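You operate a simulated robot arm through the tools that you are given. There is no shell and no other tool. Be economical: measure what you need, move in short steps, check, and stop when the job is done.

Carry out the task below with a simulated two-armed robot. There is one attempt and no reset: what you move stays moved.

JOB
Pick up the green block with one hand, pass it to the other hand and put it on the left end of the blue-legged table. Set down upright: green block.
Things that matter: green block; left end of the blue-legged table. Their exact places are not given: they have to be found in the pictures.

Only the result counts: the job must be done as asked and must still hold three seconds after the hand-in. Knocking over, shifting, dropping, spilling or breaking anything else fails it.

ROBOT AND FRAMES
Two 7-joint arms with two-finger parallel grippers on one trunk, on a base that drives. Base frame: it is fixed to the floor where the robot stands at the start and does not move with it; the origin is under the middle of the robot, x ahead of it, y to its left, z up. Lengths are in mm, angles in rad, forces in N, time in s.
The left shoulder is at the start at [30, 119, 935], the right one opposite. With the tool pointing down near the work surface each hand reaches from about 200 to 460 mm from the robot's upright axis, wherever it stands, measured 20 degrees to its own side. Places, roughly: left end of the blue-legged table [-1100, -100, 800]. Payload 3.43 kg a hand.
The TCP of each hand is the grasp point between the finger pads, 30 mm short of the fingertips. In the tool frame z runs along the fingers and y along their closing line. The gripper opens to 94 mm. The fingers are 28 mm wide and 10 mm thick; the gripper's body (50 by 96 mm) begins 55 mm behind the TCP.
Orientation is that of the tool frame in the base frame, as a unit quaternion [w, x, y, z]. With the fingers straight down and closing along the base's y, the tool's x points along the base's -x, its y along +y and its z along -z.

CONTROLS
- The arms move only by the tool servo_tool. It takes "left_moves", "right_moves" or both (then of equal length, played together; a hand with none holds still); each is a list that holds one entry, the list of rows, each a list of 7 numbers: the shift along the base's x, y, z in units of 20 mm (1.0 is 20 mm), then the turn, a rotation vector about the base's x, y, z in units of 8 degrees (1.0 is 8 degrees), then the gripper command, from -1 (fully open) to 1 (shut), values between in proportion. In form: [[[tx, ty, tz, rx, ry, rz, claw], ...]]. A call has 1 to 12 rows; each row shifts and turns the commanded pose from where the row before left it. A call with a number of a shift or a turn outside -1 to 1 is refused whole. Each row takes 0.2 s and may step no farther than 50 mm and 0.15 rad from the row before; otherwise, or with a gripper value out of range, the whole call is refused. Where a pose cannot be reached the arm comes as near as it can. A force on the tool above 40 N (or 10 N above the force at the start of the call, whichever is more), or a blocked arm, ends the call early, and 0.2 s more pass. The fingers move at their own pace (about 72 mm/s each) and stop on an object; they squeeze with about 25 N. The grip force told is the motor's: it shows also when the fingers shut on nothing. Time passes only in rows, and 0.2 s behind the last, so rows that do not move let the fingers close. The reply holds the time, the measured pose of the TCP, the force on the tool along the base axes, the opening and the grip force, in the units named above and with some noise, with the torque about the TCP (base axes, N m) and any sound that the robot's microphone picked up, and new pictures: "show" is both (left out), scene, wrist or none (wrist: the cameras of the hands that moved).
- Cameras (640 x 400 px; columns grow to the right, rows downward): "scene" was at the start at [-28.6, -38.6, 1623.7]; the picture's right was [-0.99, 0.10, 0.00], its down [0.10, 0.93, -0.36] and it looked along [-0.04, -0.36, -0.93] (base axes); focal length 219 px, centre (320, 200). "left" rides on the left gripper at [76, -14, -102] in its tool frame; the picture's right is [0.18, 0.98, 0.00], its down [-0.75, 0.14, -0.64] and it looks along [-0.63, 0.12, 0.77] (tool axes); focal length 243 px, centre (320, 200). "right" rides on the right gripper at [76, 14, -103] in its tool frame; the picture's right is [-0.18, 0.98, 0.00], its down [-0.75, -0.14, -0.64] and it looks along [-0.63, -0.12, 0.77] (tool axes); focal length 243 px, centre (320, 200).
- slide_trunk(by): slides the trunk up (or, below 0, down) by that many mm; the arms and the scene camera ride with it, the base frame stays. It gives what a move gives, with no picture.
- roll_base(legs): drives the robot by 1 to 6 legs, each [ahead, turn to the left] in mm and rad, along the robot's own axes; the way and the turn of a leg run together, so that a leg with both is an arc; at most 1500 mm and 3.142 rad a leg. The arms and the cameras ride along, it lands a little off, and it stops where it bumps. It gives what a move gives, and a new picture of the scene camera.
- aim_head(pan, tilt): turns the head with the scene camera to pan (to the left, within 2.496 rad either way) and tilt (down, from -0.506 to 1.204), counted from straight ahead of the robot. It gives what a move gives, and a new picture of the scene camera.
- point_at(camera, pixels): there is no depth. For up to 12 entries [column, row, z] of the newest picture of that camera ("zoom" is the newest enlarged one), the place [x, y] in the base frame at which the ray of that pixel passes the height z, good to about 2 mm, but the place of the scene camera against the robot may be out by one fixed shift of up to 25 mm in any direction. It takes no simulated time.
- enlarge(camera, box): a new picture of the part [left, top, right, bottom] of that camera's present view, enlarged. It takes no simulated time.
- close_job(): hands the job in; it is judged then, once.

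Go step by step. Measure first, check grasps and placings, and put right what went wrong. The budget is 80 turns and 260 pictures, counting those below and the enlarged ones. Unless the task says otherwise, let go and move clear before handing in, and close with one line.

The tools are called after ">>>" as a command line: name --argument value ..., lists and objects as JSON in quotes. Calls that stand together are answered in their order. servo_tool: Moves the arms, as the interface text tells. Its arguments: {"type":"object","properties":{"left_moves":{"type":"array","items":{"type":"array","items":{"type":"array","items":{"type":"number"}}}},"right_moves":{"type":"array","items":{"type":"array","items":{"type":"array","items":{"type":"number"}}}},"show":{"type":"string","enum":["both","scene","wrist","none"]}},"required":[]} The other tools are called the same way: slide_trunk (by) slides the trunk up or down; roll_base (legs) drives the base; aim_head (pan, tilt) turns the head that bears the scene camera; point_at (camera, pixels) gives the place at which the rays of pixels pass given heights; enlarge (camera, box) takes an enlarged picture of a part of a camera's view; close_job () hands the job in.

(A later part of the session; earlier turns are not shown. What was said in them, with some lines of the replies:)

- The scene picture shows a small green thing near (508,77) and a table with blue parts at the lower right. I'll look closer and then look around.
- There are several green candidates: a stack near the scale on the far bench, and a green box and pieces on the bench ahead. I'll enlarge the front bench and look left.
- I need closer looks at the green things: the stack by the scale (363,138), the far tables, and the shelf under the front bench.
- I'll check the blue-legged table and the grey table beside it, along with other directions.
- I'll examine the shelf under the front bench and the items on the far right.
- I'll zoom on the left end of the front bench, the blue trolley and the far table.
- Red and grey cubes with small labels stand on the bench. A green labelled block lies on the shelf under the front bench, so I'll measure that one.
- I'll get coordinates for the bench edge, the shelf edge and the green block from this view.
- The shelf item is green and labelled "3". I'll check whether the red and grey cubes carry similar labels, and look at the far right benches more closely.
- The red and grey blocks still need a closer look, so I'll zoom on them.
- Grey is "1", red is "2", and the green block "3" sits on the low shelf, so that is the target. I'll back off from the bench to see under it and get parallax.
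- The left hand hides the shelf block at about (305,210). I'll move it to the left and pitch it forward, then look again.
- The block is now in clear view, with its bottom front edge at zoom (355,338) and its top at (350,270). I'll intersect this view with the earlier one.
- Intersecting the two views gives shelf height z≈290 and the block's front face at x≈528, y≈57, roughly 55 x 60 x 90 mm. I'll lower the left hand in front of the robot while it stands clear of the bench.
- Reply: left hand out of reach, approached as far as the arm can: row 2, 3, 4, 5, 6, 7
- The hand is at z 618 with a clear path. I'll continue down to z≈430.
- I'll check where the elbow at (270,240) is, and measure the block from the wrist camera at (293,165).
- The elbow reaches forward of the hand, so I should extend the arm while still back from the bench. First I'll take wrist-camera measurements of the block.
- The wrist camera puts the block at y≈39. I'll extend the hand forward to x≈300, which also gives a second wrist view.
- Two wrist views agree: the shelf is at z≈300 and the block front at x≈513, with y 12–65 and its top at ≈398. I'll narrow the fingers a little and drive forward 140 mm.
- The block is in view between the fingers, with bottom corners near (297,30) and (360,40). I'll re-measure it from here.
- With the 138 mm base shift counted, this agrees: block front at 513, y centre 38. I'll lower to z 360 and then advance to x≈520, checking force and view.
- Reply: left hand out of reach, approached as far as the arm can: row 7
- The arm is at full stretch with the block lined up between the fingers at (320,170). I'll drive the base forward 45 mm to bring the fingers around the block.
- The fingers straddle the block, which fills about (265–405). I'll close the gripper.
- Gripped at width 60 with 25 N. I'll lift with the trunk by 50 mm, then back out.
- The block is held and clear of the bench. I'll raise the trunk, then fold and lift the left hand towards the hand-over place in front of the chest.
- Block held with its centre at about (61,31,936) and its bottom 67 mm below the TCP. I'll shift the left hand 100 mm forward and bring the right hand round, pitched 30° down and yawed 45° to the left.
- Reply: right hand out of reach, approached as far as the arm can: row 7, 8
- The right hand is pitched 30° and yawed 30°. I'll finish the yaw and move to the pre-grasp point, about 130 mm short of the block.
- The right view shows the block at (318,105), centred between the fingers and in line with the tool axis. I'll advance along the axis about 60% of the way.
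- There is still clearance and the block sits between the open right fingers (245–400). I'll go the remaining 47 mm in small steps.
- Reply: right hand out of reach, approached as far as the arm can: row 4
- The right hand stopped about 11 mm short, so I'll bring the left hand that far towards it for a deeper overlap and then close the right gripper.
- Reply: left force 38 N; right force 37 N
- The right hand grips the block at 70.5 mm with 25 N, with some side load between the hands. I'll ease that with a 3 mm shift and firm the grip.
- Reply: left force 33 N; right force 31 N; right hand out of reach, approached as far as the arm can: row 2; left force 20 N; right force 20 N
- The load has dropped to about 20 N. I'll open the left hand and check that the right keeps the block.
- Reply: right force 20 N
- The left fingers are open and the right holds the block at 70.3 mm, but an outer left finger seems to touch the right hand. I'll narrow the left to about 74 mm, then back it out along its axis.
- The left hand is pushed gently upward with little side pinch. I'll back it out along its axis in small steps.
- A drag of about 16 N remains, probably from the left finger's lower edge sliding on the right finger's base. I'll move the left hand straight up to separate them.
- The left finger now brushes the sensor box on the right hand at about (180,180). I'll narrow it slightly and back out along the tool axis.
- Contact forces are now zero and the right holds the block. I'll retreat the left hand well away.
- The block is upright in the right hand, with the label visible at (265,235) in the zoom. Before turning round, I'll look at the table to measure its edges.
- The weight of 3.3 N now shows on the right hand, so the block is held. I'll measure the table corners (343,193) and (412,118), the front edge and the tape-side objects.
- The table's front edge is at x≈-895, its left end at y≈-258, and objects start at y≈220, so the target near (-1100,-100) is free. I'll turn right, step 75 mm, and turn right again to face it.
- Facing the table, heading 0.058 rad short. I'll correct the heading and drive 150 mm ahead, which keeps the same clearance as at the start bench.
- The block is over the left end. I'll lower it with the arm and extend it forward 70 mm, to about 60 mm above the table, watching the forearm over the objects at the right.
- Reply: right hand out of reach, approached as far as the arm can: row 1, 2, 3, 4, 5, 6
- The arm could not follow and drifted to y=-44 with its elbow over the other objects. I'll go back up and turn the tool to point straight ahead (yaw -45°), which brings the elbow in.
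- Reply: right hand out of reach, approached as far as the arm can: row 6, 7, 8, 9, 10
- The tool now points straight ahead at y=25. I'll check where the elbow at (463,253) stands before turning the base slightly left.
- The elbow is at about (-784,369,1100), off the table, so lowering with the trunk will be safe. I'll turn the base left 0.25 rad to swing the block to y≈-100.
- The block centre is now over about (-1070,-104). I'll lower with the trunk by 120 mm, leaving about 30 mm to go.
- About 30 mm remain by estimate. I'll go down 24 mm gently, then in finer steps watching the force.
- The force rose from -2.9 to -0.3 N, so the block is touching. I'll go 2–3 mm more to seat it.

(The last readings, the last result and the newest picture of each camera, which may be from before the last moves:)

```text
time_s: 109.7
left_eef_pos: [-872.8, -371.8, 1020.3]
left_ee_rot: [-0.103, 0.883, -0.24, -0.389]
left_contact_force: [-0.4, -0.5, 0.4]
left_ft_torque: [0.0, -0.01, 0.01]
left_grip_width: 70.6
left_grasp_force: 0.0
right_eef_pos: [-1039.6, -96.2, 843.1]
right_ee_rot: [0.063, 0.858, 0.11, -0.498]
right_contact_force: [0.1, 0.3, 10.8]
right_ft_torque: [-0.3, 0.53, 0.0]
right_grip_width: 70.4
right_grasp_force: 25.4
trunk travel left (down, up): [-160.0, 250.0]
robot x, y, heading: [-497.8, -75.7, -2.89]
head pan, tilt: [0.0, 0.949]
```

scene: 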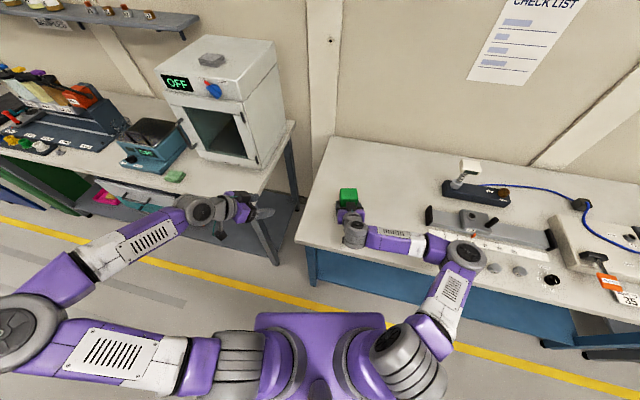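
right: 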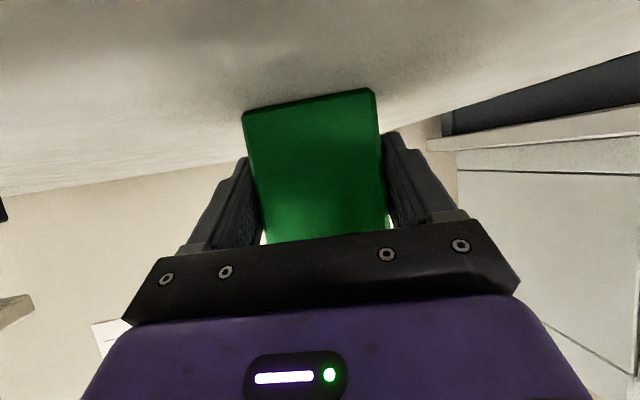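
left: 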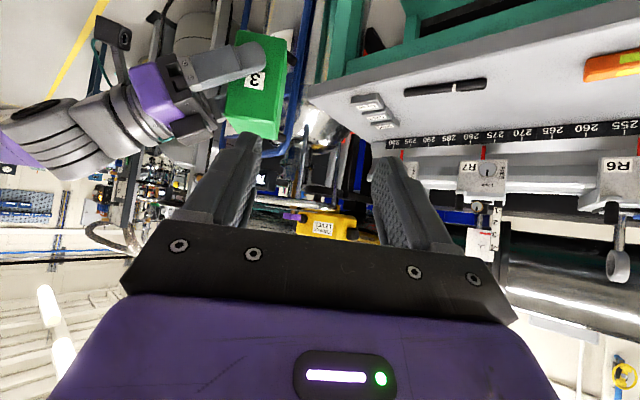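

The block is pressed on the table with 11 N. I'll open the right gripper.

>>> servo_tool --right_moves '[[[0, 0, 0.05, 0, 0, 0, -0.5], [0, 0, 0, 0, 0, 0, -0.6], [0, 0, 0, 0, 0, 0, -0.8], [0, 0, 0, 0, 0, 0, -1], [0, 0, 0, 0, 0, 0, -1]]]' --show "both"

```text
time_s: 110.9
left_eef_pos: [-872.3, -370.5, 1019.4]
left_ee_rot: [-0.104, 0.883, -0.241, -0.389]
left_contact_force: [0.3, 0.2, -0.9]
left_ft_torque: [0.02, 0.02, -0.03]
left_grip_width: 70.5
left_grasp_force: 0.0
right_eef_pos: [-1040.2, -96.4, 841.1]
right_ee_rot: [0.063, 0.859, 0.11, -0.496]
right_contact_force: [0.2, 0.3, 0.5]
right_ft_torque: [-0.02, -0.04, 0.03]
right_grip_width: 94.1
right_grasp_force: 0.0
trunk travel left (down, up): [-160.0, 250.0]
robot x, y, heading: [-498.1, -75.3, -2.895]
head pan, tilt: [0.0, 0.949]
```

scene: 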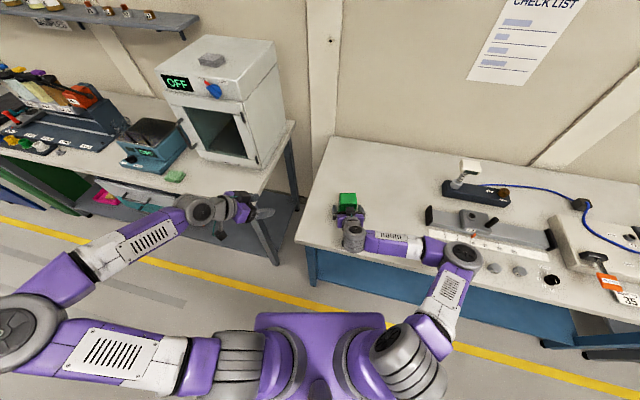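
right: 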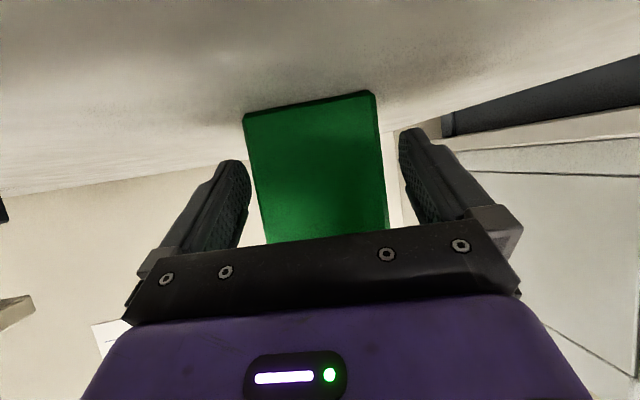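

The fingers are open and clear on both sides. I'll back the right hand out along its axis.

>>> servo_tool --right_moves '[[[0.42, 0.107, 0.25, 0, 0, 0, -1], [0.42, 0.107, 0.25, 0, 0, 0, -1], [0.63, 0.16, 0.375, 0, 0, 0, -1], [0.63, 0.16, 0.375, 0, 0, 0, -1], [0.63, 0.16, 0.375, 0, 0, 0, -1], [0.63, 0.16, 0.375, 0, 0, 0, -1], [0.63, 0.16, 0.375, 0, 0, 0, -1], [0.63, 0.16, 0.5, 0, 0, 0, -1]]]' --show "both"

>>> enlarge --camera "scene" --box '[290, 150, 450, 260]'

```text
time_s: 112.7
left_eef_pos: [-873.6, -370.0, 1018.8]
left_ee_rot: [-0.103, 0.883, -0.241, -0.389]
left_contact_force: [-0.4, 0.5, 0.3]
left_ft_torque: [-0.01, 0.0, -0.02]
left_grip_width: 70.5
left_grasp_force: 0.0
right_eef_pos: [-954.1, -77.8, 900.0]
right_ee_rot: [0.063, 0.859, 0.11, -0.496]
right_contact_force: [0.7, 0.9, 0.2]
right_ft_torque: [0.01, 0.02, 0.0]
right_grip_width: 94.1
right_grasp_force: 0.0
right hand out of reach, approached as far as the arm can: row 8
trunk travel left (down, up): [-160.0, 250.0]
robot x, y, heading: [-499.0, -74.8, -2.894]
head pan, tilt: [0.0, 0.949]
```

scene: 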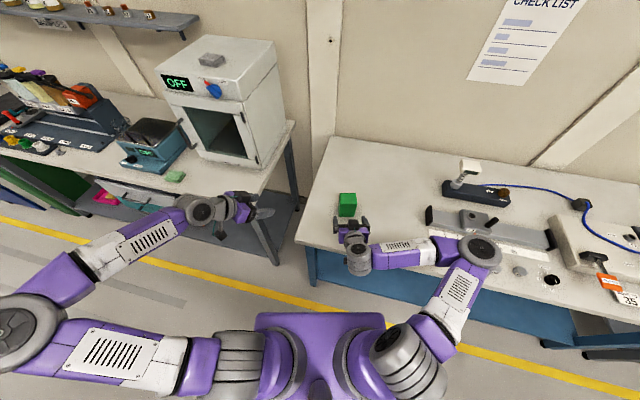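
right: 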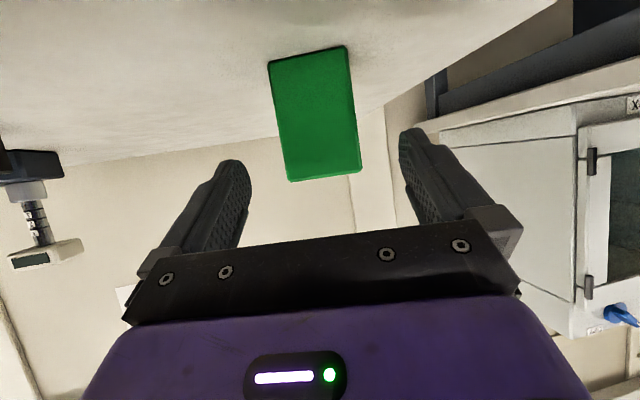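

```text
3.64 times, centred on (370, 205) of scene
```

zoom: 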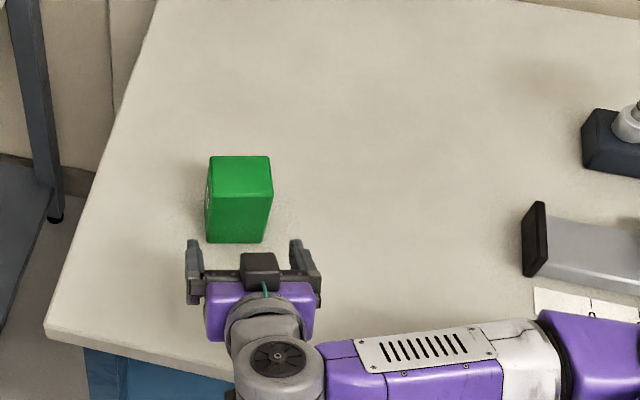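

The block stands upright and free on the left end, and nothing else has moved. I'll raise the trunk so both arms are well clear and take a last look.

>>> slide_trunk --by 100

>>> roll_base --legs '[[-100, 0]]'

```text
time_s: 114.0
left_eef_pos: [-873.2, -370.4, 1119.7]
left_ee_rot: [-0.104, 0.883, -0.241, -0.389]
left_contact_force: [0.2, 0.8, 0.6]
left_ft_torque: [0.02, 0.0, 0.01]
left_grip_width: 70.8
left_grasp_force: 0.2
right_eef_pos: [-954.9, -78.1, 999.1]
right_ee_rot: [0.063, 0.859, 0.109, -0.496]
right_contact_force: [-0.6, -0.2, -0.1]
right_ft_torque: [0.0, 0.0, -0.02]
right_grip_width: 94.1
right_grasp_force: 0.0
trunk travel left (down, up): [-260.0, 150.0]
robot x, y, heading: [-499.5, -76.8, -2.894]
head pan, tilt: [0.0, 0.949]
```

```text
time_s: 115.2
left_eef_pos: [-774.5, -345.3, 1119.7]
left_ee_rot: [-0.104, 0.882, -0.243, -0.389]
left_contact_force: [0.3, -0.1, 0.5]
left_ft_torque: [-0.01, 0.01, 0.01]
left_grip_width: 70.6
left_grasp_force: 0.1
right_eef_pos: [-856.1, -52.3, 997.4]
right_ee_rot: [0.063, 0.859, 0.109, -0.496]
right_contact_force: [0.1, -0.1, 0.5]
right_ft_torque: [-0.06, 0.0, 0.01]
right_grip_width: 93.9
right_grasp_force: 0.1
trunk travel left (down, up): [-260.0, 150.0]
robot x, y, heading: [-404.7, -50.8, -2.893]
head pan, tilt: [0.0, 0.949]
```

scene: 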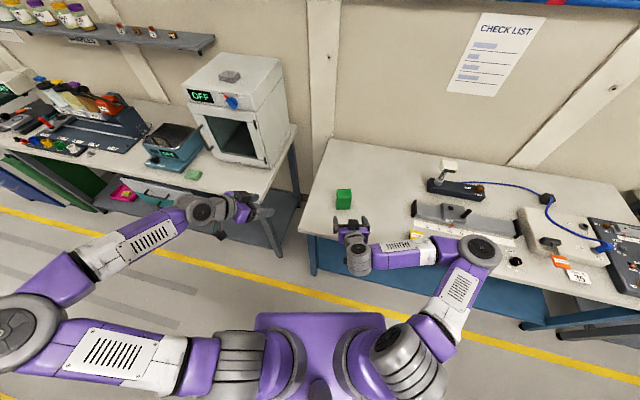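

The block stands upright at (343,198) on the table's left end, both hands are clear, and I'm handing in.

>>> close_job

```text
The job is handed in.
```

I picked up the green block (number 3, from the shelf under the optics bench) with the left hand and passed it to the right. It now stands upright on the left end of the blue-legged table, at about x −1070, y −104 mm. Both hands are clear of it, and nothing else looked disturbed in the last picture.
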